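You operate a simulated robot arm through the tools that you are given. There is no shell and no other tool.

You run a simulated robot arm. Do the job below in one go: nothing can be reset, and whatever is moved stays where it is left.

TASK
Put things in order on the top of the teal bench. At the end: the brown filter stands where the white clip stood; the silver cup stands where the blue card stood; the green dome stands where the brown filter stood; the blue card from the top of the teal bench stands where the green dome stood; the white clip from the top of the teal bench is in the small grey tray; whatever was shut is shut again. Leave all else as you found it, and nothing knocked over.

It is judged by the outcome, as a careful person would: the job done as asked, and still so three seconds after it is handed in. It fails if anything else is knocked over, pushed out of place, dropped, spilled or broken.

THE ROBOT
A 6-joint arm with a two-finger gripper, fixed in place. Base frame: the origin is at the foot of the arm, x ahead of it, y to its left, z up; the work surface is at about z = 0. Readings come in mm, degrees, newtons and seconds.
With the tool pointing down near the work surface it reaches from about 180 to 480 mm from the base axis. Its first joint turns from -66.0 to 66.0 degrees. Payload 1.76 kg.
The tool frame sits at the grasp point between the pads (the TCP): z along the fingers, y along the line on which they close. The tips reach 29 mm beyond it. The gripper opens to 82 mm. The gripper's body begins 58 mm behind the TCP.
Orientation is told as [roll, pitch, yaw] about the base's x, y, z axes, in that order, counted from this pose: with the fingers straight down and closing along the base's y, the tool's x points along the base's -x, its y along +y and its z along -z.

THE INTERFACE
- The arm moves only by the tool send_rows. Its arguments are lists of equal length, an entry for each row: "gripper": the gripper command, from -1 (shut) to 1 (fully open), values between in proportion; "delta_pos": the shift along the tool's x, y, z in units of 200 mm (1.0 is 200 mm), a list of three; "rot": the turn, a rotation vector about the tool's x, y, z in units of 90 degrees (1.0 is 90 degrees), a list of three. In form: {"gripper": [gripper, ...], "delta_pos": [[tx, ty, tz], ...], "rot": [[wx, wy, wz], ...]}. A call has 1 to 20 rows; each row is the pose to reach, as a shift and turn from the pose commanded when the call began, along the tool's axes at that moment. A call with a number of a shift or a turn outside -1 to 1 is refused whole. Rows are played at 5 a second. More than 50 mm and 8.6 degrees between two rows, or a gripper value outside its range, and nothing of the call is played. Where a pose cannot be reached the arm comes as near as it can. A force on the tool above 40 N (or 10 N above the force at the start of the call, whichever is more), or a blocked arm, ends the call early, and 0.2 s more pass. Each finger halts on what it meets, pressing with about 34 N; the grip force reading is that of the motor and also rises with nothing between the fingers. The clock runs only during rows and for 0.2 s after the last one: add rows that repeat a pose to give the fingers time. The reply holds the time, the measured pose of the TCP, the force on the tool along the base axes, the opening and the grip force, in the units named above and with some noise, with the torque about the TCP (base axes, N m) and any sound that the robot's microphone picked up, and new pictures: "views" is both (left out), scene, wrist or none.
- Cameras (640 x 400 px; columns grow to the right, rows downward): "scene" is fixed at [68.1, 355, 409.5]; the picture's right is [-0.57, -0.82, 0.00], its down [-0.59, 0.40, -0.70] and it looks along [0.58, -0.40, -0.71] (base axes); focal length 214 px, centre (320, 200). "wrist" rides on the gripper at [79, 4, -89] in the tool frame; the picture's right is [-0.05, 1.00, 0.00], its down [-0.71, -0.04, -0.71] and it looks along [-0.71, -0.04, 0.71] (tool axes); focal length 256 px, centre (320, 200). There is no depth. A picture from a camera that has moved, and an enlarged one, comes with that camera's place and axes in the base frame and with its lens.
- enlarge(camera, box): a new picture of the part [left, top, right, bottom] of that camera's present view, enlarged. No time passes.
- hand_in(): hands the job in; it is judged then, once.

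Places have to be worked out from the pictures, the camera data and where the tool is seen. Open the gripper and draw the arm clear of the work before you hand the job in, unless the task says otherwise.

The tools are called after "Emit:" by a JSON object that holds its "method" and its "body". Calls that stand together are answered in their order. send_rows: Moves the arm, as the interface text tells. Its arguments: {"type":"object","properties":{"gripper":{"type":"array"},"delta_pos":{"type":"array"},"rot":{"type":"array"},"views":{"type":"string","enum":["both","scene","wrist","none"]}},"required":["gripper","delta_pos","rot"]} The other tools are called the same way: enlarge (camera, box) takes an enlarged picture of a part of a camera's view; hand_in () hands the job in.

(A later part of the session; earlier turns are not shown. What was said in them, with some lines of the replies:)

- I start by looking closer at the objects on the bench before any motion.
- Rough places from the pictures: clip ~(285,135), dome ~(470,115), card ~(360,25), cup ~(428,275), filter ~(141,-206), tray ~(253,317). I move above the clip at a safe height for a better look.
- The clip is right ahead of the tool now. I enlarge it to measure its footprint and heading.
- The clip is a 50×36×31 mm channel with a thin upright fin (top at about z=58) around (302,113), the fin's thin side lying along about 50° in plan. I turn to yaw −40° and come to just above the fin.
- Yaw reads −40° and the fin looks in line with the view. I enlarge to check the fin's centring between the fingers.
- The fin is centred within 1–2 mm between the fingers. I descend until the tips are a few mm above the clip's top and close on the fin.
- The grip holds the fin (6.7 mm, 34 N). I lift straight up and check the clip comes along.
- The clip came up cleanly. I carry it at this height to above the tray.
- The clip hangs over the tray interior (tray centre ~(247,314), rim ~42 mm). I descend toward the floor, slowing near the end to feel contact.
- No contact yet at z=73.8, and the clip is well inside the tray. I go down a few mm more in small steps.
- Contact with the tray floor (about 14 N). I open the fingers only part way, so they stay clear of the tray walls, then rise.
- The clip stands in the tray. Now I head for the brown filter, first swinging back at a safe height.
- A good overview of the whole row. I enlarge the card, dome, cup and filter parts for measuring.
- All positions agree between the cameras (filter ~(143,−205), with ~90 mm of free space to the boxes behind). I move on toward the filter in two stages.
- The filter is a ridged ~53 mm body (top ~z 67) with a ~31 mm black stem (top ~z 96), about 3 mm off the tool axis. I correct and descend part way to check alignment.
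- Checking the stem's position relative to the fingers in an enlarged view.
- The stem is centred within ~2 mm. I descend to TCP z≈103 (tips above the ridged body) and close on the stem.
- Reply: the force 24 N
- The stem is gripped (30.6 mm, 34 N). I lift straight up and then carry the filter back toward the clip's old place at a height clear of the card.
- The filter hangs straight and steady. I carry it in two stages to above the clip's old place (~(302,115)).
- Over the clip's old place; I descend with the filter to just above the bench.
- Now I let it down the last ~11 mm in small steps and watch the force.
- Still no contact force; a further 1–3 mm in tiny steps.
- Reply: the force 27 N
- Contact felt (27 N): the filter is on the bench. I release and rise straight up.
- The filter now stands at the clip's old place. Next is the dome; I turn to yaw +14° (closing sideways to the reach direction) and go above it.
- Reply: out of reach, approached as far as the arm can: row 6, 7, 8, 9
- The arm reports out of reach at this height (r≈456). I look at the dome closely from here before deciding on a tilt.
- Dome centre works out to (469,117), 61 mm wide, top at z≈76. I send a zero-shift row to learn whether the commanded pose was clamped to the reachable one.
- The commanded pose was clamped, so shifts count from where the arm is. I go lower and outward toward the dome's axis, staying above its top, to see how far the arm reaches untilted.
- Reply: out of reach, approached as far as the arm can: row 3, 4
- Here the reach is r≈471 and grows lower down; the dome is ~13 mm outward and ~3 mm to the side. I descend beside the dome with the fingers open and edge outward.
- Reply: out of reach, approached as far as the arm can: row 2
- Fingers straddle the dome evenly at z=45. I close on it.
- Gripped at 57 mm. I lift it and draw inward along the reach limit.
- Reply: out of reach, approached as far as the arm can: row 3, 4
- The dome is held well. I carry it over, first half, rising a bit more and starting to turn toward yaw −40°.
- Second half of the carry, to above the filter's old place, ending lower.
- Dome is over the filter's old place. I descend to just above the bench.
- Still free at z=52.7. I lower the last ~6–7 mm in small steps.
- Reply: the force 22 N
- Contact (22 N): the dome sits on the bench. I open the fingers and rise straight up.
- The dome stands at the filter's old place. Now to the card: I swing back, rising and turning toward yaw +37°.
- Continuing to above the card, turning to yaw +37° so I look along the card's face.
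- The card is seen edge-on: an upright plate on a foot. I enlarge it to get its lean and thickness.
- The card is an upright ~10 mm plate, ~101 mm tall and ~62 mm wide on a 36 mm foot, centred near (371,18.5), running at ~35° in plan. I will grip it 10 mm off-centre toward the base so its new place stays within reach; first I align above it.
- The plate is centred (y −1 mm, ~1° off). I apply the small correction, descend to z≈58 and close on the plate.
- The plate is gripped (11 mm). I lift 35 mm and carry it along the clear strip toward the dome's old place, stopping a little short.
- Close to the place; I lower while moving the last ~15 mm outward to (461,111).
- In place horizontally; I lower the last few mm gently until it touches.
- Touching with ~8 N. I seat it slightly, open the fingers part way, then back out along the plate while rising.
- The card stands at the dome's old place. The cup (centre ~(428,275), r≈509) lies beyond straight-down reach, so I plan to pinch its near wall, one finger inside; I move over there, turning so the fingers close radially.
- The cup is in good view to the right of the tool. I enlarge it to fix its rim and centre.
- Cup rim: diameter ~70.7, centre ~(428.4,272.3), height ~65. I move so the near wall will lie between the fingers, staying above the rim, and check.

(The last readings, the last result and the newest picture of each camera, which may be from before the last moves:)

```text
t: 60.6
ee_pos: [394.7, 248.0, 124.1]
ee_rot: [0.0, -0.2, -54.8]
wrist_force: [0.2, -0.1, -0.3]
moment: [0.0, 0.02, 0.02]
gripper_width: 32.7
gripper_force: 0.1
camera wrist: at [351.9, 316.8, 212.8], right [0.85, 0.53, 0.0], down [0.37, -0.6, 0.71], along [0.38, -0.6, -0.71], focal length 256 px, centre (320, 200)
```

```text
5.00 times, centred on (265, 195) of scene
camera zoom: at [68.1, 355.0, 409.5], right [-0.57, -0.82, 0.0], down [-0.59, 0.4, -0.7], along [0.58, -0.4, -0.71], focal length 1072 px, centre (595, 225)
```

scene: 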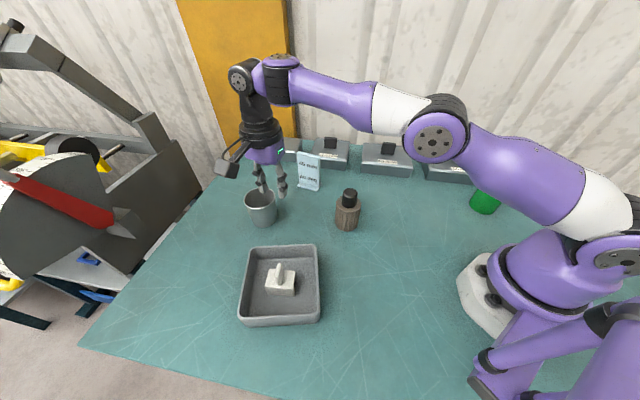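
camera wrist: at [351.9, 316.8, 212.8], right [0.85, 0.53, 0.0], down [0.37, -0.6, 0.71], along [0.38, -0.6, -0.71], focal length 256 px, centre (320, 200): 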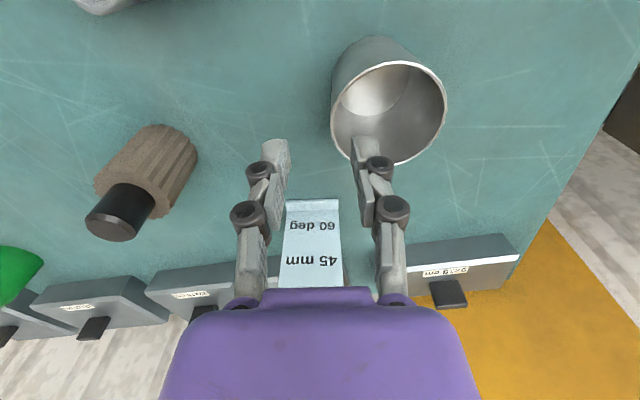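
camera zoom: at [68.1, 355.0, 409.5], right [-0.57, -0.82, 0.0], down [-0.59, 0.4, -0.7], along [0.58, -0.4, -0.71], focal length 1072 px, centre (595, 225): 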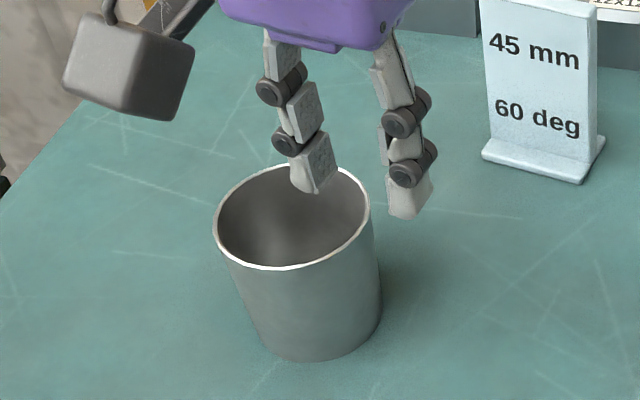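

The near wall is ~7 mm outward of the tool centre. I lower the inner finger into the cup, easing outward so the wall ends up centred between the pads.

Emit:
{"method": "send_rows", "body": {"gripper": [-0.2, -0.2, -0.2, -0.2, -0.2], "delta_pos": [[0.002, 0.012, 0.06], [0.002, 0.022, 0.14], [0.002, 0.032, 0.24], [0.002, 0.037, 0.315], [0.002, 0.037, 0.315]], "rot": [[0, 0, 0], [0, 0, 0], [0, 0, 0], [0, 0, 0], [0, 0, 0]], "views": "both"}}

```text
t: 61.8
ee_pos: [401.3, 252.9, 62.4]
ee_rot: [0.2, -0.1, -55.0]
wrist_force: [0.2, -1.3, -0.5]
moment: [0.0, 0.0, 0.01]
gripper_width: 32.8
gripper_force: 0.0
camera wrist: at [358.0, 321.6, 151.5], right [0.85, 0.53, 0.0], down [0.37, -0.6, 0.71], along [0.38, -0.6, -0.71], focal length 256 px, centre (320, 200)
```

scene: 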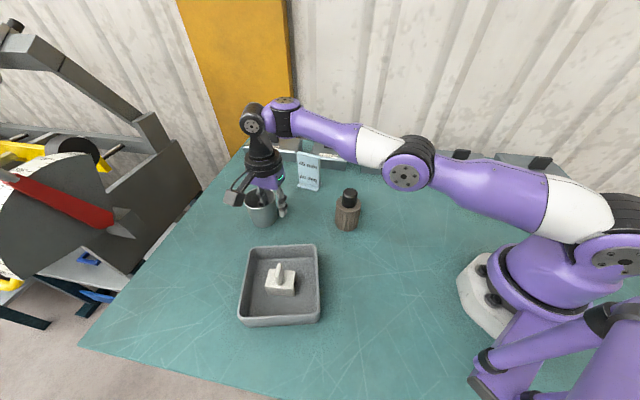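
wrist: 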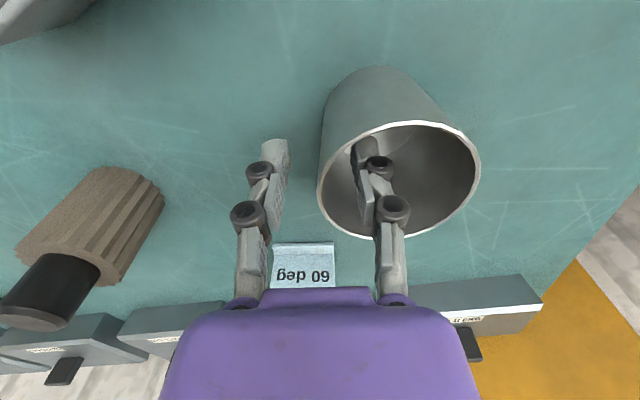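

The inner finger is inside and the near wall sits centred between the pads. I close gently on the wall.

Emit:
{"method": "send_rows", "body": {"gripper": [-0.4, -0.6, -0.75, -0.85, -1, -1, -1], "delta_pos": [[0, 0, 0], [0, 0, 0], [0, 0, 0], [0, 0, 0], [0, 0, 0], [0, 0, 0], [0, 0, 0]], "rot": [[0, 0, 0], [0, 0, 0], [0, 0, 0], [0, 0, 0], [0, 0, 0], [0, 0, 0], [0, 0, 0]], "views": "both"}}

```text
t: 63.4
ee_pos: [401.4, 254.0, 62.7]
ee_rot: [0.3, 0.0, -54.8]
wrist_force: [3.7, -1.1, 14.4]
moment: [0.54, -0.81, -0.26]
gripper_width: 5.9
gripper_force: 32.7
camera wrist: at [358.2, 321.6, 152.6], right [0.85, 0.53, 0.0], down [0.37, -0.6, 0.71], along [0.38, -0.6, -0.71], focal length 256 px, centre (320, 200)
```

scene: 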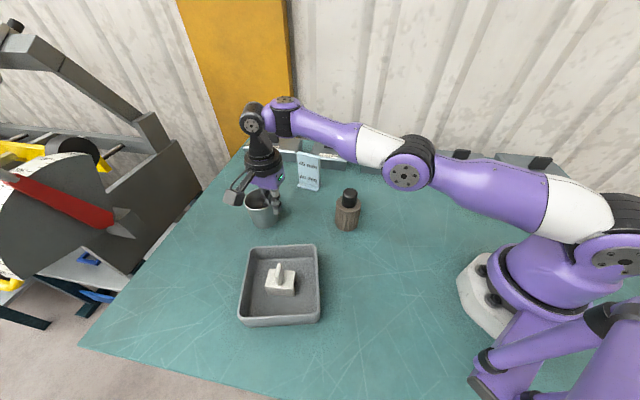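
wrist: 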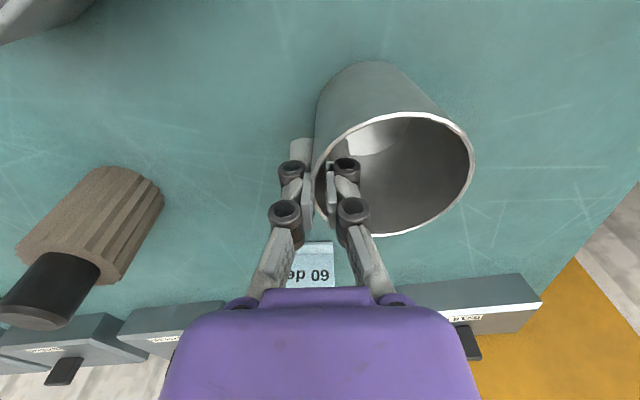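

The wall is gripped; the moment shows the cup's far edge pressing on the bench, as the tapered wall aligns with the pads. I lift a little and look at how the cup hangs.

Emit:
{"method": "send_rows", "body": {"gripper": [-1, -1, -1, -1, -1], "delta_pos": [[0, 0, -0.02], [0, -0.005, -0.06], [0, -0.02, -0.12], [0, -0.04, -0.2], [0, -0.04, -0.2]], "rot": [[0, 0, 0], [0, 0, 0], [0, 0, 0], [0, 0, 0], [0, 0, 0]], "views": "both"}}

```text
t: 64.6
ee_pos: [392.9, 249.8, 101.8]
ee_rot: [0.1, -0.1, -54.9]
wrist_force: [0.0, -0.1, 0.0]
moment: [0.04, 0.03, 0.0]
gripper_width: 6.1
gripper_force: 31.8
camera wrist: at [350.3, 317.5, 190.2], right [0.85, 0.53, 0.0], down [0.37, -0.6, 0.71], along [0.38, -0.6, -0.71], focal length 256 px, centre (320, 200)
```

scene: 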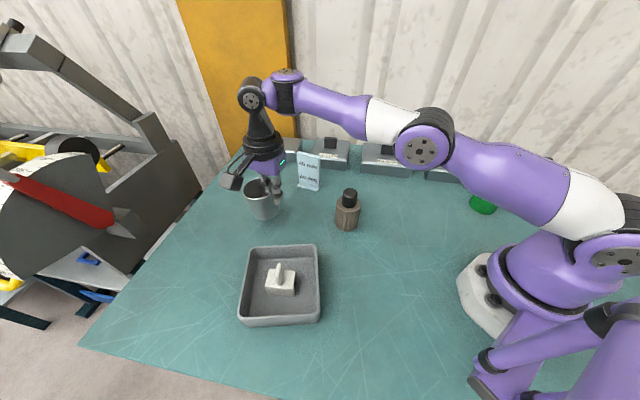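
wrist: 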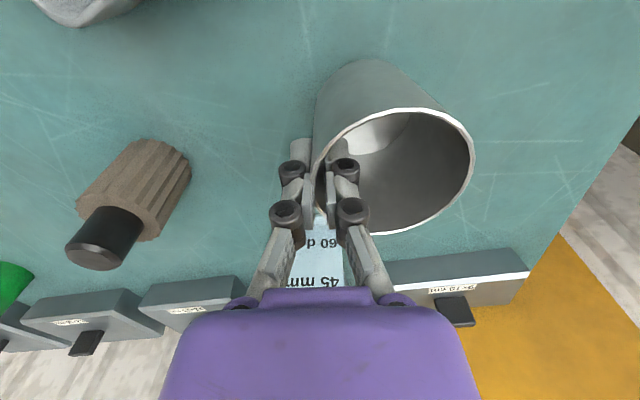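

The cup hangs freely. I enlarge both views to judge its tilt.

Emit:
{"method": "enlarge", "body": {"camera": "scene", "box": [220, 150, 310, 230]}}

Emit:
{"method": "enlarge", "body": {"camera": "wrist", "box": [280, 40, 490, 240]}}

```text
5.00 times, centred on (265, 190) of scene
camera zoom: at [68.1, 355.0, 409.4], right [-0.57, -0.82, 0.0], down [-0.59, 0.4, -0.7], along [0.58, -0.4, -0.71], focal length 1072 px, centre (595, 250)
```

zoom: 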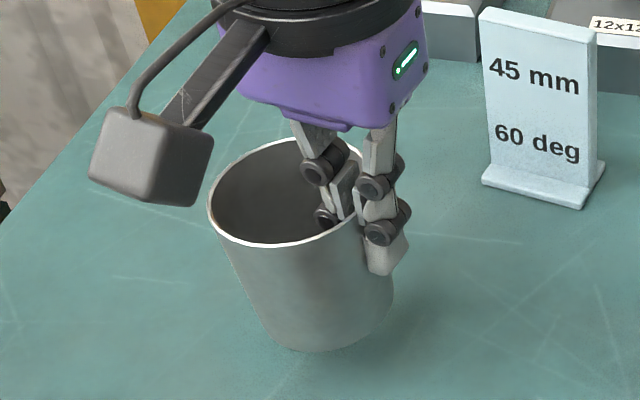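

```text
2.00 times, centred on (385, 140) of wrist
camera zoom: at [350.3, 317.5, 190.2], right [0.85, 0.53, 0.0], down [0.37, -0.6, 0.71], along [0.38, -0.6, -0.71], focal length 512 px, centre (190, 320)
```

zoom: 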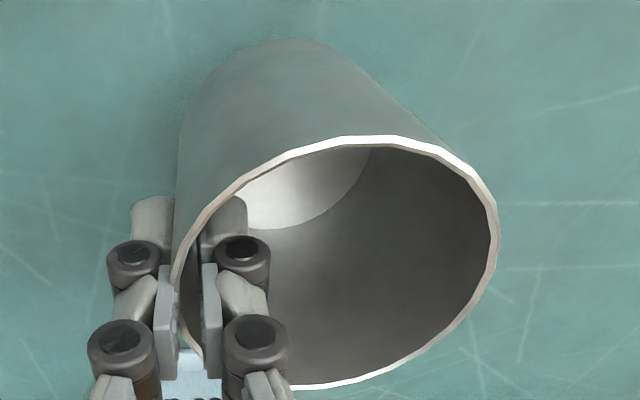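

The cup hangs ~3° nose-down at the far side, which I will level out before placing. First I raise it and draw inward.

Emit:
{"method": "send_rows", "body": {"gripper": [-1, -1, -1, -1, -1, -1], "delta_pos": [[0, -0.04, -0.08], [0, -0.08, -0.18], [0, -0.12, -0.29], [0.002, -0.15, -0.4], [0.004, -0.161, -0.45], [0.004, -0.161, -0.45]], "rot": [[0, 0, 0], [0, 0, 0], [0, 0, 0], [0, 0, 0], [0, 0, 0], [0, 0, 0]], "views": "none"}}

```text
t: 66.0
ee_pos: [365.8, 230.7, 190.6]
ee_rot: [0.1, -0.1, -54.8]
wrist_force: [-0.1, 0.7, -1.0]
moment: [-0.02, 0.0, 0.0]
gripper_width: 6.0
gripper_force: 32.0
```

Steady at z=190. Now the traverse to above the card's old place, passing between filter and card well above both.

Emit:
{"method": "send_rows", "body": {"gripper": [-1, -1, -1, -1, -1, -1, -1, -1, -1], "delta_pos": [[-0.06, -0.051, 0], [-0.17, -0.145, 0], [-0.3, -0.257, 0], [-0.44, -0.376, 0], [-0.58, -0.496, 0], [-0.71, -0.607, 0], [-0.82, -0.701, 0], [-0.8845, -0.7566, 0], [-0.8845, -0.7566, 0]], "rot": [[0, 0, 0], [0, 0, 0], [0, 0, 0], [0, 0, 0], [0, 0, 0], [0, 0, 0], [0, 0, 0], [0, 0, 0], [0, 0, 0]], "views": "both"}}

```text
t: 68.0
ee_pos: [347.4, 0.3, 192.8]
ee_rot: [0.0, -0.1, -55.0]
wrist_force: [0.7, 0.5, -0.3]
moment: [-0.04, 0.01, 0.05]
gripper_width: 6.1
gripper_force: 31.5
camera wrist: at [304.3, 68.0, 281.4], right [0.85, 0.53, 0.0], down [0.37, -0.6, 0.71], along [0.38, -0.6, -0.71], focal length 256 px, centre (320, 200)
```

scene: 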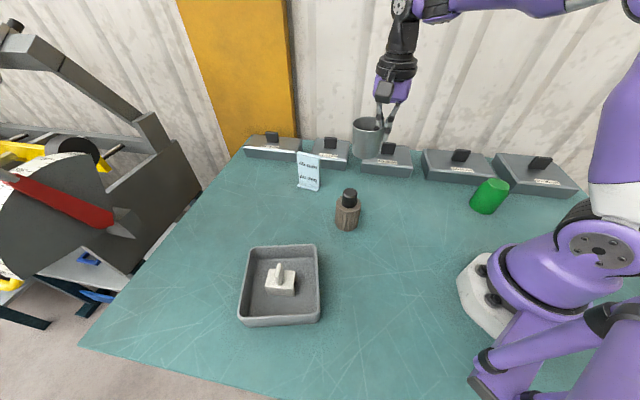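
wrist: 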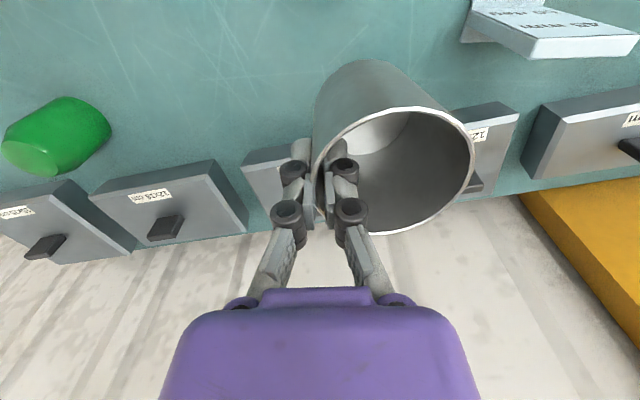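

Over the place. I level the cup by a 3° roll and descend to just above the bench.

Emit:
{"method": "send_rows", "body": {"gripper": [-1, -1, -1, -1, -1, -1], "delta_pos": [[0.002, -0.006, 0.08], [0.002, -0.01, 0.25], [0.002, -0.01, 0.4], [0.002, -0.01, 0.52], [0.002, -0.01, 0.58], [0.002, -0.01, 0.58]], "rot": [[-0.01, 0, 0], [-0.02, 0, 0], [-0.033, 0, 0], [-0.033, 0, 0], [-0.033, 0, 0], [-0.033, 0, 0]], "views": "both"}}

```text
t: 69.4
ee_pos: [344.3, -2.2, 76.0]
ee_rot: [2.9, -0.1, -54.9]
wrist_force: [-0.6, 0.6, -1.0]
moment: [-0.01, 0.01, 0.0]
gripper_width: 5.9
gripper_force: 31.0
camera wrist: at [297.5, 63.3, 164.4], right [0.85, 0.53, 0.05], down [0.34, -0.62, 0.7], along [0.41, -0.58, -0.71], focal length 256 px, centre (320, 200)
```

scene: 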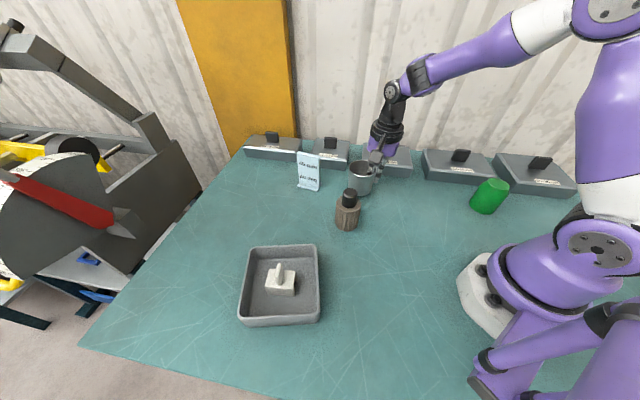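
wrist: 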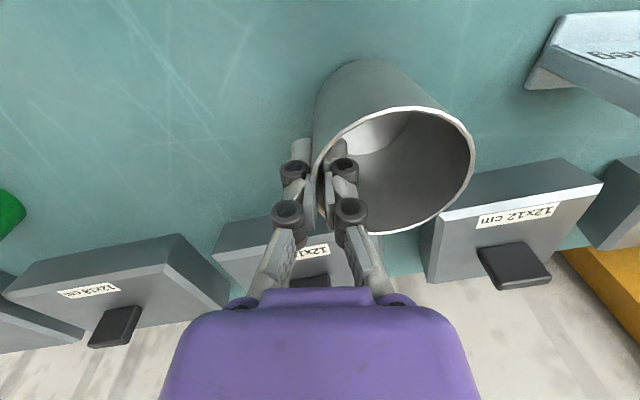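

I check the cup's level and position in the scene view before letting it down.

Emit:
{"method": "enlarge", "body": {"camera": "scene", "box": [320, 140, 420, 240]}}

```text
4.00 times, centred on (370, 190) of scene
camera zoom: at [68.1, 355.0, 409.5], right [-0.57, -0.82, 0.0], down [-0.59, 0.4, -0.7], along [0.58, -0.4, -0.71], focal length 858 px, centre (120, 240)
```

zoom: 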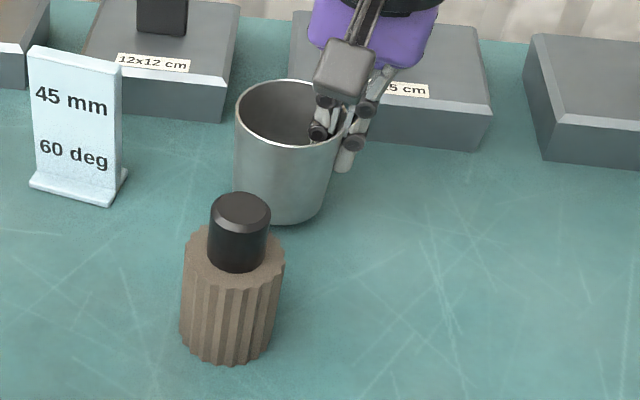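

Cup looks level and in place. I lower it slowly in small steps to feel the bench.

Emit:
{"method": "send_rows", "body": {"gripper": [-1, -1, -1, -1, -1], "delta_pos": [[0, -0.0015, 0.025], [0, -0.002, 0.04], [0, -0.003, 0.052], [0, -0.003, 0.06], [0, -0.003, 0.06]], "rot": [[0, 0, 0], [0, 0, 0], [0, 0, 0], [0, 0, 0], [0, 0, 0]], "views": "none"}}

```text
t: 70.6
ee_pos: [342.9, -2.6, 64.4]
ee_rot: [3.1, 0.0, -54.9]
wrist_force: [0.4, -0.1, -1.1]
moment: [0.01, 0.0, 0.0]
gripper_width: 6.2
gripper_force: 31.4
```

Still free at z=64.4; I nudge 1 mm in y and lower the last couple of mm.

Emit:
{"method": "send_rows", "body": {"gripper": [-1, -1, -1, -1], "delta_pos": [[0.004, 0.003, 0.005], [0.004, 0.003, 0.009], [0.004, 0.003, 0.012], [0.004, 0.003, 0.012]], "rot": [[0, 0, 0], [0, 0, 0], [0, 0, 0], [0, 0, 0]], "views": "none"}}

```text
t: 71.6
ee_pos: [343.0, 0.2, 63.7]
ee_rot: [3.1, -0.2, -54.8]
wrist_force: [-2.6, -0.3, 10.7]
moment: [0.46, 0.17, 0.07]
gripper_width: 6.0
gripper_force: 31.1
```

Contact on one side of the base first (force 11 N). I press another millimetre so the base seats flat before releasing.

Emit:
{"method": "send_rows", "body": {"gripper": [-1, -1, -1], "delta_pos": [[0, 0, 0.004], [0, 0, 0.006], [0, 0, 0.006]], "rot": [[0, 0, 0], [0, 0, 0], [0, 0, 0]], "views": "both"}}

```text
t: 72.4
ee_pos: [343.9, -0.4, 60.7]
ee_rot: [3.2, -0.3, -54.9]
wrist_force: [-3.8, -3.2, 25.9]
moment: [-0.04, 0.08, 0.08]
gripper_width: 5.8
gripper_force: 31.0
camera wrist: at [297.6, 64.9, 150.0], right [0.85, 0.53, 0.06], down [0.34, -0.62, 0.71], along [0.41, -0.58, -0.71], focal length 256 px, centre (320, 200)
```

scene: 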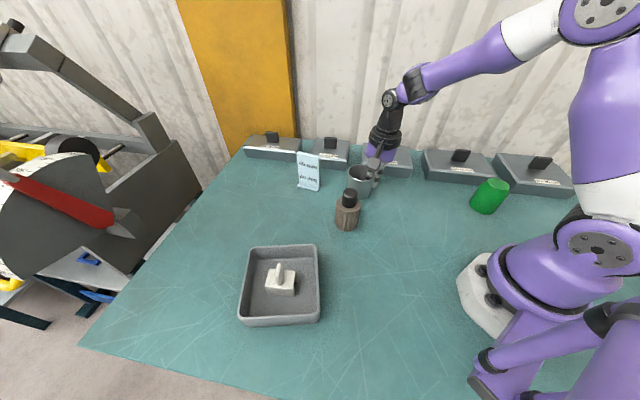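
wrist: 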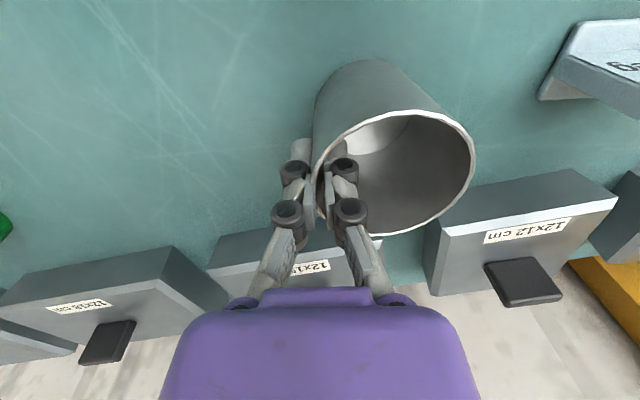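

Seated (support now under the near wall, ~26 N). I release slowly with slight relief, then rise vertically out of the cup.

Emit:
{"method": "send_rows", "body": {"gripper": [-0.9, -0.75, -0.55, -0.35, -0.3, -0.3, -0.3], "delta_pos": [[0, 0, -0.005], [0, 0, -0.007], [0, 0, -0.008], [0, 0, -0.008], [0, 0, -0.008], [0, 0, -0.008], [0, 0, -0.008]], "rot": [[0, 0, 0], [0, 0, 0], [0, 0, 0], [0, 0, 0], [0, 0, 0], [0, 0, 0], [0, 0, 0]], "views": "both"}}

```text
t: 74.0
ee_pos: [343.7, -0.7, 62.3]
ee_rot: [3.2, -0.1, -55.0]
wrist_force: [0.3, -0.6, -0.3]
moment: [0.03, -0.01, -0.01]
gripper_width: 28.7
gripper_force: 0.1
camera wrist: at [297.5, 65.0, 151.4], right [0.85, 0.53, 0.05], down [0.34, -0.62, 0.7], along [0.41, -0.58, -0.71], focal length 256 px, centre (320, 200)
```

scene: 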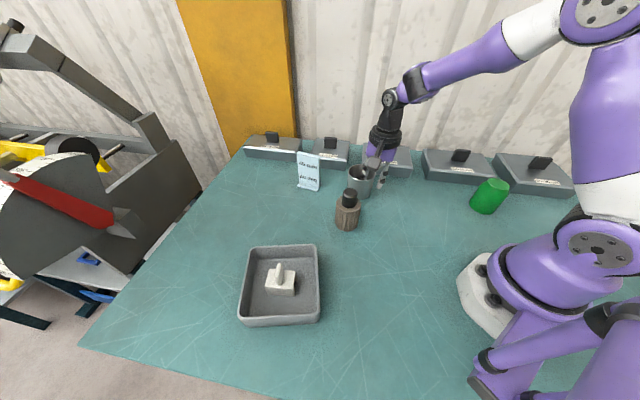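
wrist: 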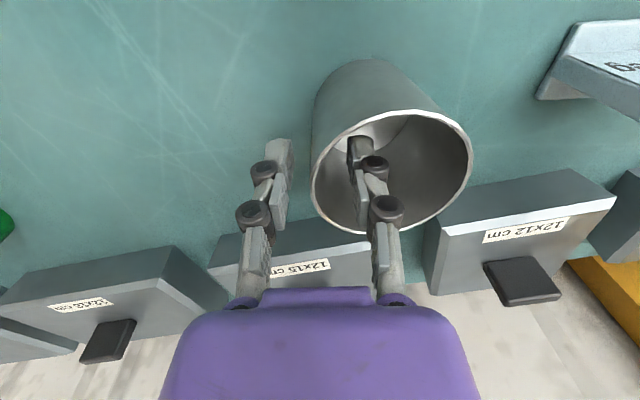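

The fingers are free of the wall. I rise vertically out of the cup.

Emit:
{"method": "send_rows", "body": {"gripper": [-0.3, -0.3, -0.3, -0.3, -0.3, -0.3], "delta_pos": [[0, 0.003, -0.06], [0, 0.01, -0.2], [0, 0.021, -0.4], [0, 0.031, -0.6], [0, 0.042, -0.8], [0, 0.042, -0.8]], "rot": [[0, 0, 0], [0, 0, 0], [0, 0, 0], [0, 0, 0], [0.033, 0, 0], [0.033, 0, 0]], "views": "both"}}

```text
t: 75.4
ee_pos: [343.7, 0.7, 222.0]
ee_rot: [0.1, -0.1, -54.8]
wrist_force: [0.6, 0.0, 0.3]
moment: [-0.04, -0.01, -0.02]
gripper_width: 28.8
gripper_force: 0.0
camera wrist: at [301.3, 68.4, 311.0], right [0.85, 0.53, 0.0], down [0.37, -0.6, 0.71], along [0.38, -0.6, -0.71], focal length 256 px, centre (320, 200)
```

scene: 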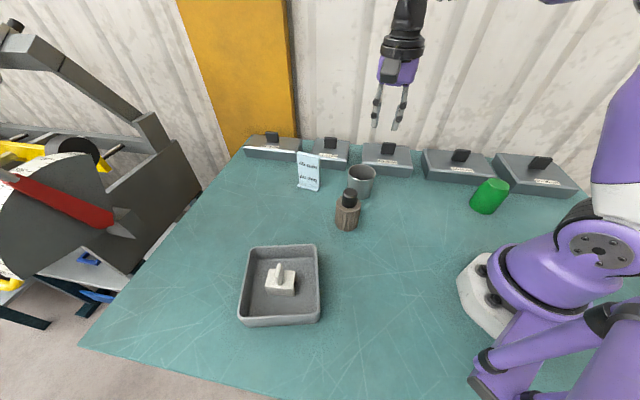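
wrist: 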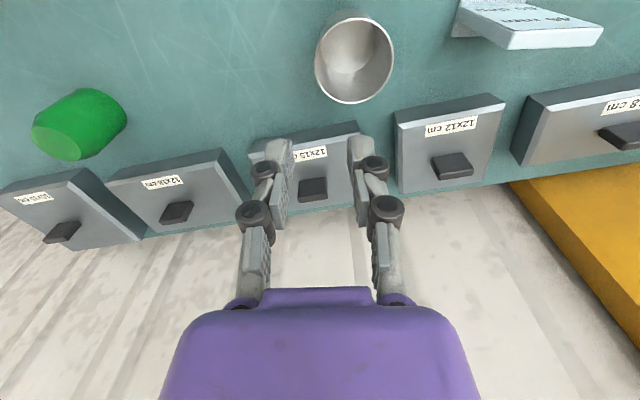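

Everything appears in place. I enlarge the scene to verify each object's position against the originals.

Emit:
{"method": "enlarge", "body": {"camera": "scene", "box": [230, 120, 390, 240]}}

Emit:
{"method": "enlarge", "body": {"camera": "scene", "box": [380, 130, 600, 250]}}

Emit:
{"method": "enlarge", "body": {"camera": "scene", "box": [220, 220, 340, 340]}}

```text
3.33 times, centred on (310, 180) of scene
camera zoom: at [68.1, 355.0, 409.5], right [-0.57, -0.82, 0.0], down [-0.59, 0.4, -0.7], along [0.58, -0.4, -0.71], focal length 715 px, centre (353, 267)
```

zoom: 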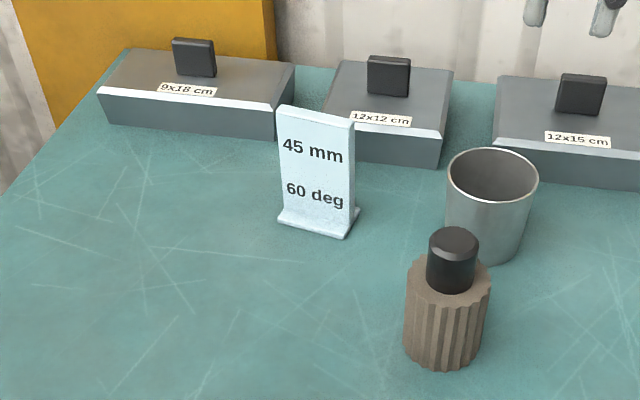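

```text
2.91 times, centred on (490, 190) of scene
camera zoom: at [68.1, 355.0, 409.5], right [-0.57, -0.82, 0.0], down [-0.59, 0.4, -0.7], along [0.58, -0.4, -0.71], focal length 624 px, centre (-174, 229)
```

zoom: 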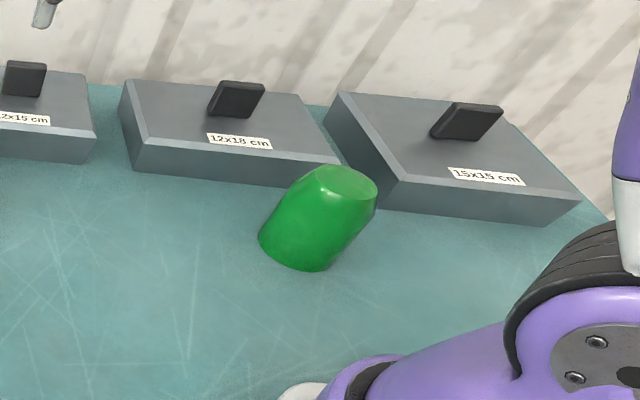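

```text
3.33 times, centred on (280, 280) of scene
camera zoom: at [68.1, 355.0, 409.5], right [-0.57, -0.82, 0.0], down [-0.59, 0.4, -0.7], along [0.58, -0.4, -0.71], focal length 715 px, centre (453, -67)
```

zoom: 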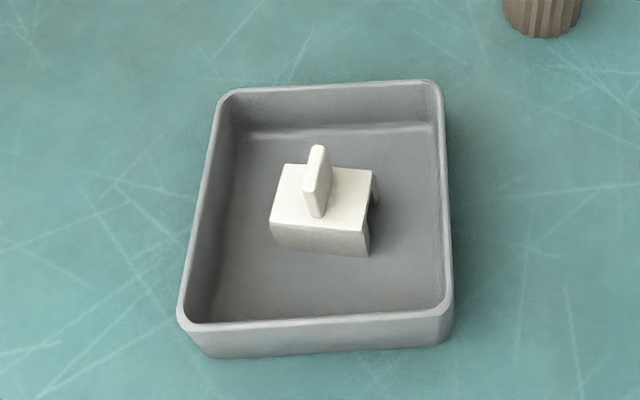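

Tray, boxes and other items are unmoved. I check the cup's and card's exact positions with the wrist view too.

Emit:
{"method": "enlarge", "body": {"camera": "wrist", "box": [300, 0, 410, 110]}}

Emit:
{"method": "enlarge", "body": {"camera": "wrist", "box": [430, 0, 620, 110]}}

```text
3.64 times, centred on (355, 55) of wrist
camera zoom: at [301.3, 68.4, 311.0], right [0.85, 0.53, 0.0], down [0.37, -0.6, 0.71], along [0.38, -0.6, -0.71], focal length 931 px, centre (193, 727)
```

zoom: 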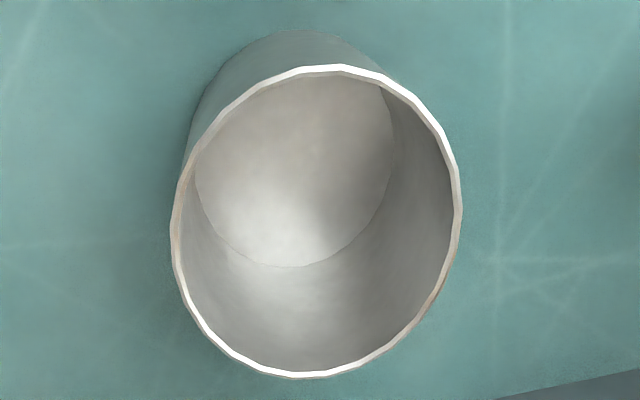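

```text
3.37 times, centred on (525, 55) of wrist
camera zoom: at [301.3, 68.4, 311.0], right [0.85, 0.53, 0.0], down [0.37, -0.6, 0.71], along [0.38, -0.6, -0.71], focal length 862 px, centre (-370, 688)
```

zoom: 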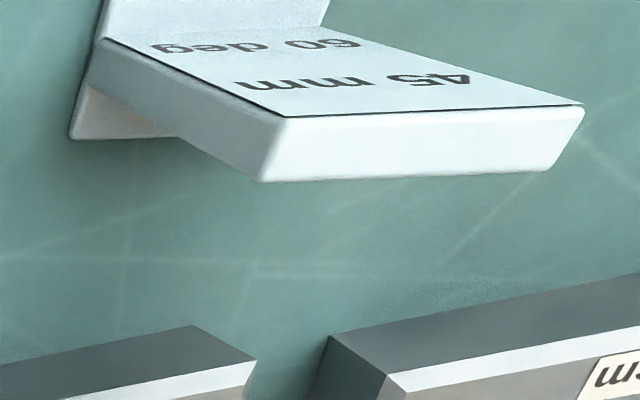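

All five objects stand where wanted (cup within ~5 mm, others within ~3 mm), and boxes and tray are untouched. I open the gripper and draw the arm back to its starting pose, clear of the work.

Emit:
{"method": "send_rows", "body": {"gripper": [-0.3, -0.3, 0, 0.5, 1, 1, 1, 1, 1, 1], "delta_pos": [[0, -0.02, -0.1], [-0.01, -0.06, -0.2], [-0.02, -0.12, -0.3], [-0.03, -0.18, -0.4], [-0.04, -0.24, -0.4], [-0.05, -0.3, -0.4], [-0.057, -0.345, -0.4], [-0.057, -0.345, -0.4], [-0.057, -0.345, -0.4], [-0.057, -0.345, -0.4]], "rot": [[0, 0, -0.08], [0, 0, -0.16], [0, 0, -0.24], [0, 0, -0.32], [0, 0, -0.4], [0, 0, -0.48], [0, 0, -0.56], [0, 0, -0.611], [0, 0, -0.611], [0, 0, -0.611]], "views": "both"}}

```text
t: 77.6
ee_pos: [293.7, -49.4, 300.9]
ee_rot: [0.0, -0.2, 0.2]
wrist_force: [-0.4, -0.3, 0.5]
moment: [-0.01, 0.0, -0.01]
gripper_width: 82.3
gripper_force: 0.1
camera wrist: at [214.2, -44.6, 389.6], right [0.05, 1.0, 0.0], down [0.7, -0.04, 0.71], along [0.71, -0.04, -0.71], focal length 256 px, centre (320, 200)
```

scene: 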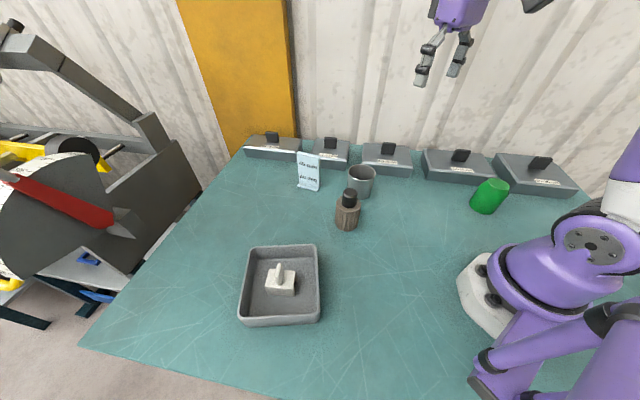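
wrist: 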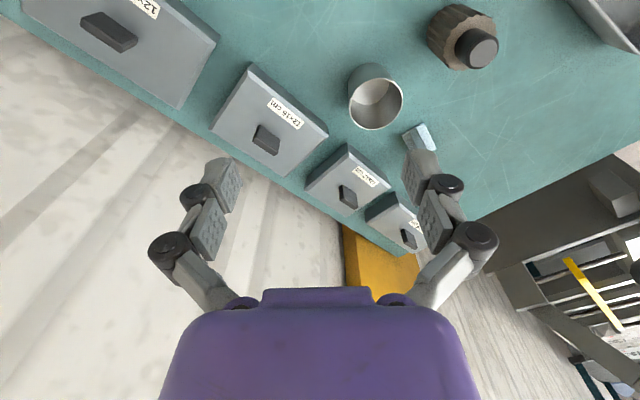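

Arm is back at its start pose with the gripper open, so this view can be compared directly with the first one. One last check of the cup's base against the card's old foot position.

Emit:
{"method": "enlarge", "body": {"camera": "wrist", "box": [320, 0, 640, 200]}}

```text
2.00 times, centred on (480, 100) of wrist
camera zoom: at [214.2, -44.6, 389.6], right [0.05, 1.0, 0.0], down [0.7, -0.04, 0.71], along [0.71, -0.04, -0.71], focal length 512 px, centre (0, 400)
```

zoom: 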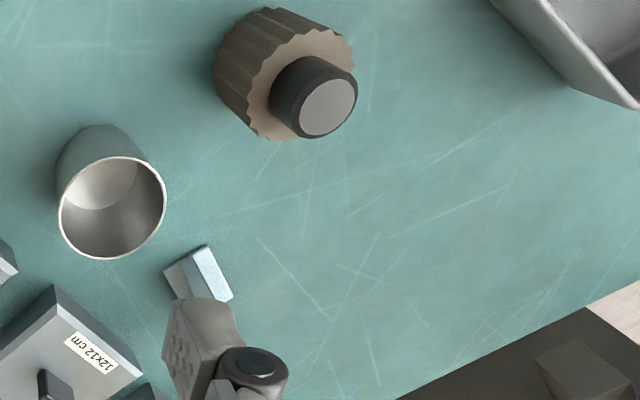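

The cup stands ~6 mm short of the card's old centre. I'll nudge it gently from inside, low down where it cannot tip: first I bring closed fingers above the cup.

Emit:
{"method": "send_rows", "body": {"gripper": [1, 0, -1, -1, -1, -1, -1, -1], "delta_pos": [[-0.04, 0.04, 0.06], [-0.11, 0.1, 0.2], [-0.18, 0.17, 0.36], [-0.25, 0.24, 0.52], [-0.31, 0.3, 0.66], [-0.35, 0.335, 0.74], [-0.3615, 0.345, 0.8], [-0.3615, 0.345, 0.8]], "rot": [[0, 0, 0], [0, 0, 0], [0, 0, 0], [0, 0, 0], [0, 0, 0], [0, 0, 0], [0, 0, 0], [0, 0, 0]], "views": "both"}}

```text
t: 79.4
ee_pos: [365.0, 19.6, 142.9]
ee_rot: [0.0, 0.0, 0.2]
wrist_force: [0.7, 0.3, 0.9]
moment: [0.01, 0.0, -0.01]
gripper_width: 0.0
gripper_force: 28.8
camera wrist: at [285.3, 24.1, 231.8], right [0.05, 1.0, 0.0], down [0.7, -0.04, 0.71], along [0.71, -0.04, -0.71], focal length 256 px, centre (320, 200)
```

scene: 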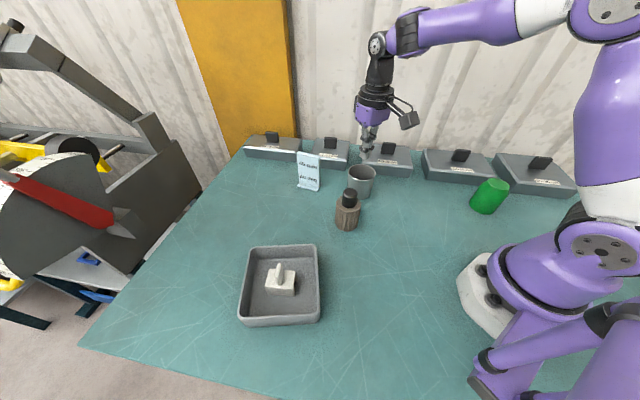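
wrist: 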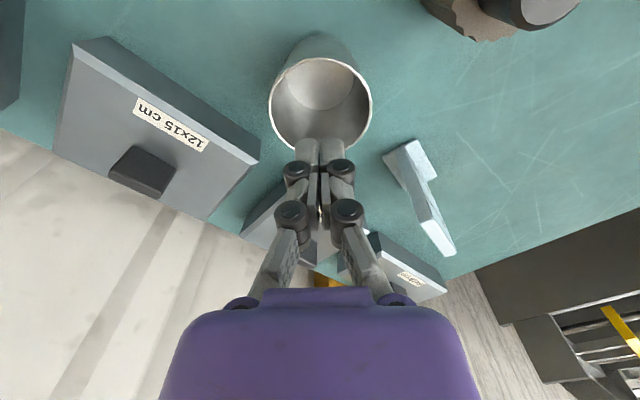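

The closed fingers are centred over the cup's mouth. I descend inside to ~15 mm above the bench.

Emit:
{"method": "send_rows", "body": {"gripper": [-1, -1, -1, -1, -1], "delta_pos": [[0, 0, 0.1], [0, 0, 0.25], [0, 0, 0.4], [0, 0, 0.485], [0, 0, 0.485]], "rot": [[0, 0, 0], [0, 0, 0], [0, 0, 0], [0, 0, 0], [0, 0, 0]], "views": "both"}}

```text
t: 80.6
ee_pos: [365.6, 18.8, 43.0]
ee_rot: [0.0, -0.1, 0.1]
wrist_force: [0.2, 0.0, 0.5]
moment: [0.0, 0.01, 0.01]
gripper_width: 0.0
gripper_force: 29.1
camera wrist: at [286.3, 23.9, 132.9], right [0.05, 1.0, 0.0], down [0.7, -0.04, 0.71], along [0.71, -0.04, -0.71], focal length 256 px, centre (320, 200)
```

scene: 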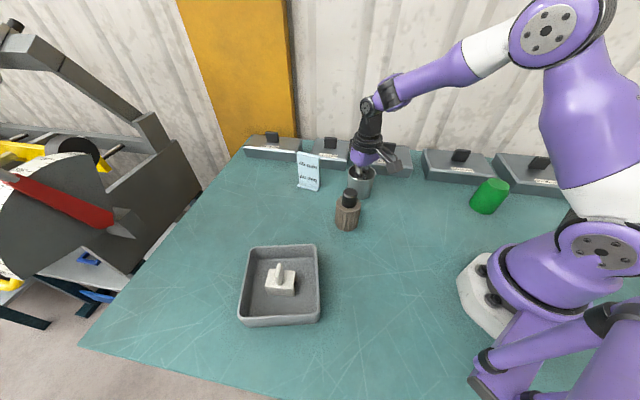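
wrist: 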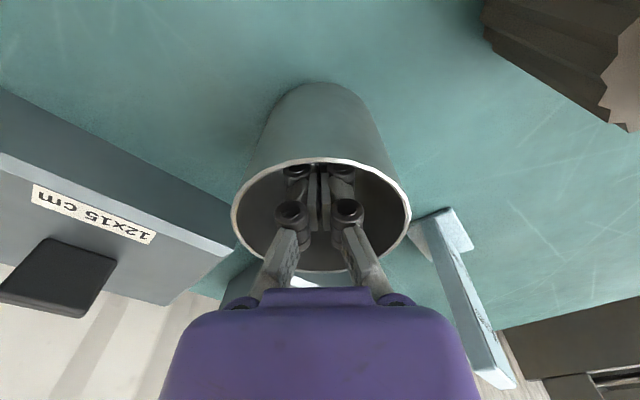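

Inside without contact. I push slowly toward +x in small steps, stopping a bit before the computed end to re-measure.

Emit:
{"method": "send_rows", "body": {"gripper": [-1, -1, -1, -1, -1, -1, -1, -1, -1], "delta_pos": [[-0.03, 0, 0], [-0.055, 0, 0], [-0.075, 0, 0], [-0.085, 0, 0], [-0.095, 0, 0], [-0.105, 0, 0], [-0.112, 0, 0], [-0.118, 0, 0], [-0.118, 0, 0]], "rot": [[0, 0, 0], [0, 0, 0], [0, 0, 0], [0, 0, 0], [0, 0, 0], [0, 0, 0], [0, 0, 0], [0, 0, 0], [0, 0, 0]], "views": "both"}}

```text
t: 82.6
ee_pos: [389.5, 20.4, 45.9]
ee_rot: [0.0, -0.1, 0.0]
wrist_force: [0.2, 0.1, 0.4]
moment: [0.0, -0.01, 0.01]
gripper_width: 6.0
gripper_force: 28.4
camera wrist: at [310.2, 25.1, 134.5], right [0.05, 1.0, 0.0], down [0.7, -0.04, 0.71], along [0.71, -0.04, -0.71], focal length 256 px, centre (320, 200)
```

scene: 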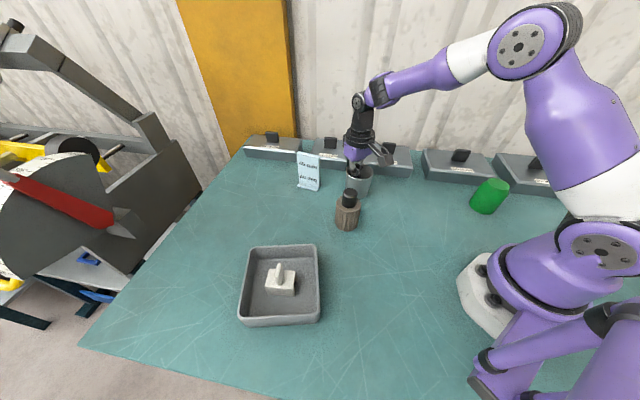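
wrist: 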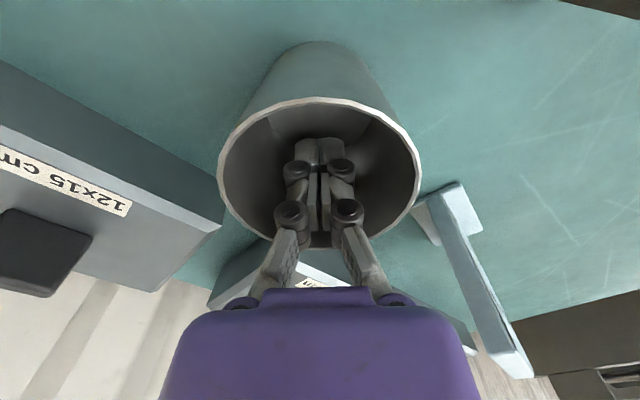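

The gripper reading changed to 6 mm though nothing should be between the fingers; I look closely at the fingers and cup.

Emit:
{"method": "enlarge", "body": {"camera": "wrist", "box": [210, 30, 430, 270]}}

Emit:
{"method": "enlarge", "body": {"camera": "scene", "box": [320, 130, 410, 240]}}

```text
1.67 times, centred on (320, 150) of wrist
camera zoom: at [310.2, 25.1, 134.5], right [0.05, 1.0, 0.0], down [0.7, -0.04, 0.71], along [0.71, -0.04, -0.71], focal length 427 px, centre (320, 283)
```

zoom: 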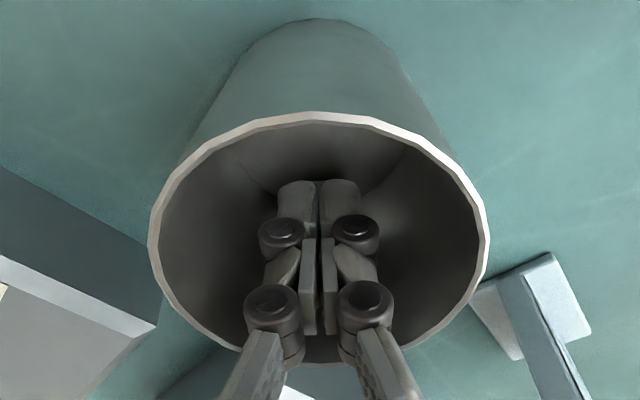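

```text
3.64 times, centred on (365, 185) of scene
camera zoom: at [68.1, 355.0, 409.5], right [-0.57, -0.82, 0.0], down [-0.59, 0.4, -0.7], along [0.58, -0.4, -0.71], focal length 780 px, centre (156, 254)
```

zoom: 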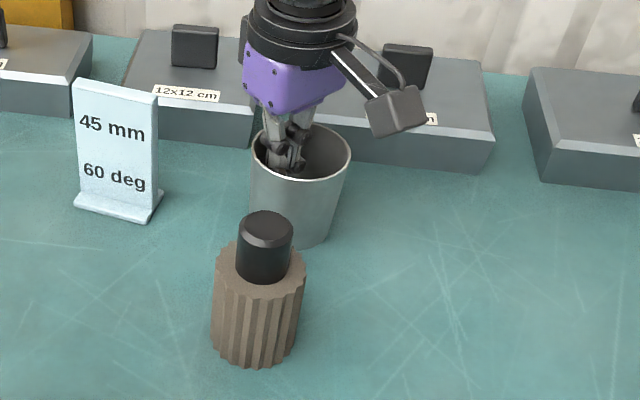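

The cup is upright and has slid a few mm; close-range geometry now puts its centre at about (375,20), within ~4 mm of the card's old centre. I back the fingers off the wall and rise out vertically.

Emit:
{"method": "send_rows", "body": {"gripper": [-1, -1, -1, -1, -1, -1, -1, -1], "delta_pos": [[0.02, 0, 0], [0.05, 0, 0], [0.065, 0, 0], [0.065, 0, -0.1], [0.065, 0, -0.3], [0.065, 0, -0.5], [0.065, 0, -0.7], [0.065, 0, -0.7]], "rot": [[0, 0, 0], [0, 0, 0], [0, 0, 0], [0, 0, 0], [0, 0, 0], [0, 0, 0], [0, 0, 0], [0, 0, 0]], "views": "both"}}

```text
t: 84.4
ee_pos: [375.7, 18.8, 184.4]
ee_rot: [-0.1, -0.1, 0.1]
wrist_force: [0.4, -0.4, 0.8]
moment: [0.01, 0.01, 0.02]
gripper_width: 0.0
gripper_force: 28.9
camera wrist: at [296.8, 24.4, 273.2], right [0.05, 1.0, 0.0], down [0.7, -0.04, 0.71], along [0.71, -0.04, -0.71], focal length 256 px, centre (320, 200)
```

scene: 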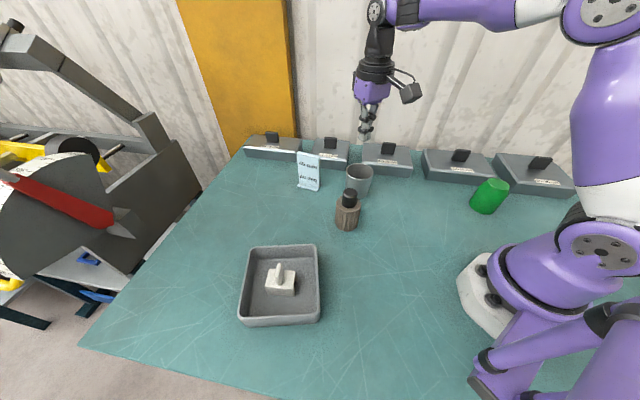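
wrist: 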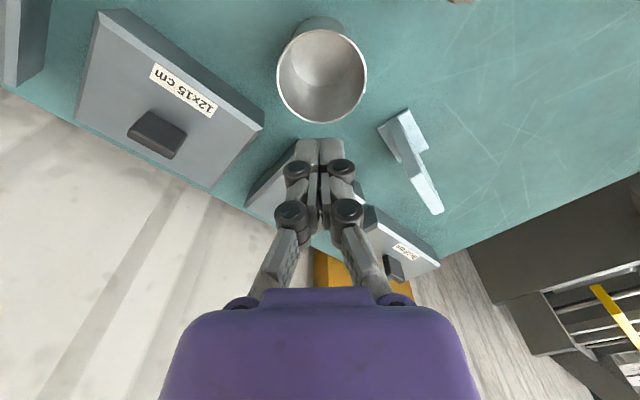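

The cup now measures at ~(373.6,20), within ~3 mm of the card's old centre, and stands upright. I retreat to the start pose and open the gripper.

Emit:
{"method": "send_rows", "body": {"gripper": [-1, -1, -1, 0, 1, 1, 1, 1, 1], "delta_pos": [[0, 0, -0.12], [0.05, -0.04, -0.28], [0.13, -0.11, -0.42], [0.22, -0.18, -0.52], [0.31, -0.255, -0.585], [0.38, -0.31, -0.585], [0.41, -0.3375, -0.585], [0.41, -0.3375, -0.585], [0.41, -0.3375, -0.585]], "rot": [[0, 0, 0], [0, 0, 0], [0, 0, 0], [0, 0, 0], [0, 0, 0], [0, 0, 0], [0, 0, 0], [0, 0, 0], [0, 0, 0]], "views": "both"}}

```text
t: 86.4
ee_pos: [294.2, -49.9, 302.5]
ee_rot: [0.0, -0.1, 0.1]
wrist_force: [0.9, 0.5, -0.4]
moment: [0.02, 0.03, -0.01]
gripper_width: 81.8
gripper_force: 0.1
camera wrist: at [214.3, -44.6, 390.8], right [0.05, 1.0, 0.0], down [0.7, -0.04, 0.71], along [0.71, -0.04, -0.71], focal length 256 px, centre (320, 200)
```

scene: 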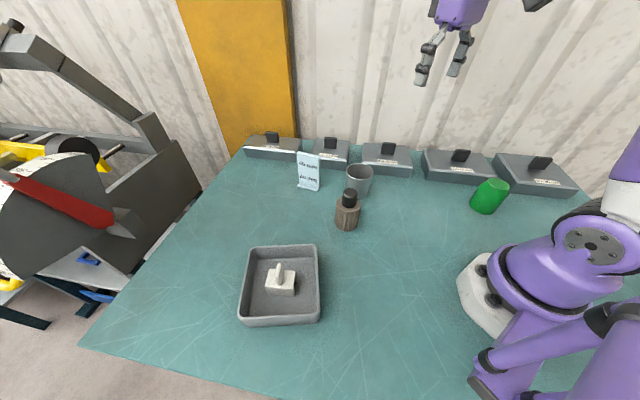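
wrist: 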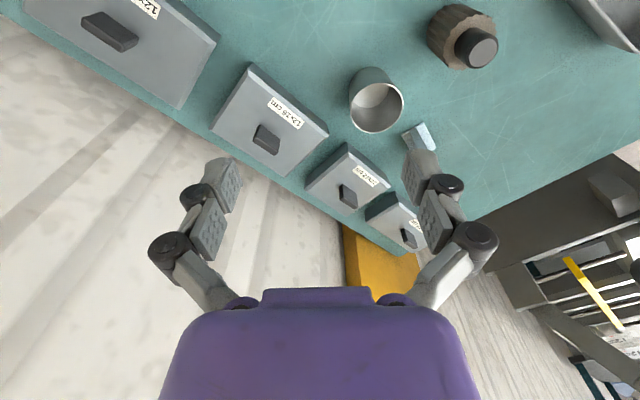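

The latest pictures show all five objects upright in their new places. The boxes are shut and unmoved, the tray has not shifted, the gripper is open and the arm is clear. I hand the job in.

Emit:
{"method": "hand_in", "body": {}}

```text
The job is handed in.
```

I moved all five objects to where you asked and handed the job in. In the last pictures before hand-in everything was standing upright. I have no verdict back yet.

| Object | Now stands | Judged offset from the old spot |
|---|---|---|
| White clip | In the small grey tray, upright | – |
| Brown filter | Where the white clip stood | about 2 mm |
| Green dome | Where the brown filter stood | about 2 mm |
| Blue card | Where the green dome stood | about 3–4 mm |
| Silver cup | Where the blue card stood | about 3 mm |

- **Offsets:** these come from the camera pictures, so each could be a few millimetres out.
- **Cup:** it was beyond straight-down reach, so I carried it by its near wall. It seemed to land about 6 mm short, so I then nudged it into place with closed fingers from inside.
- **Everything else:** I opened nothing, so the grey boxes stayed shut. The boxes and the tray look unmoved compared with the first pictures.
- **Arm:** it is back at its starting pose with the gripper open.
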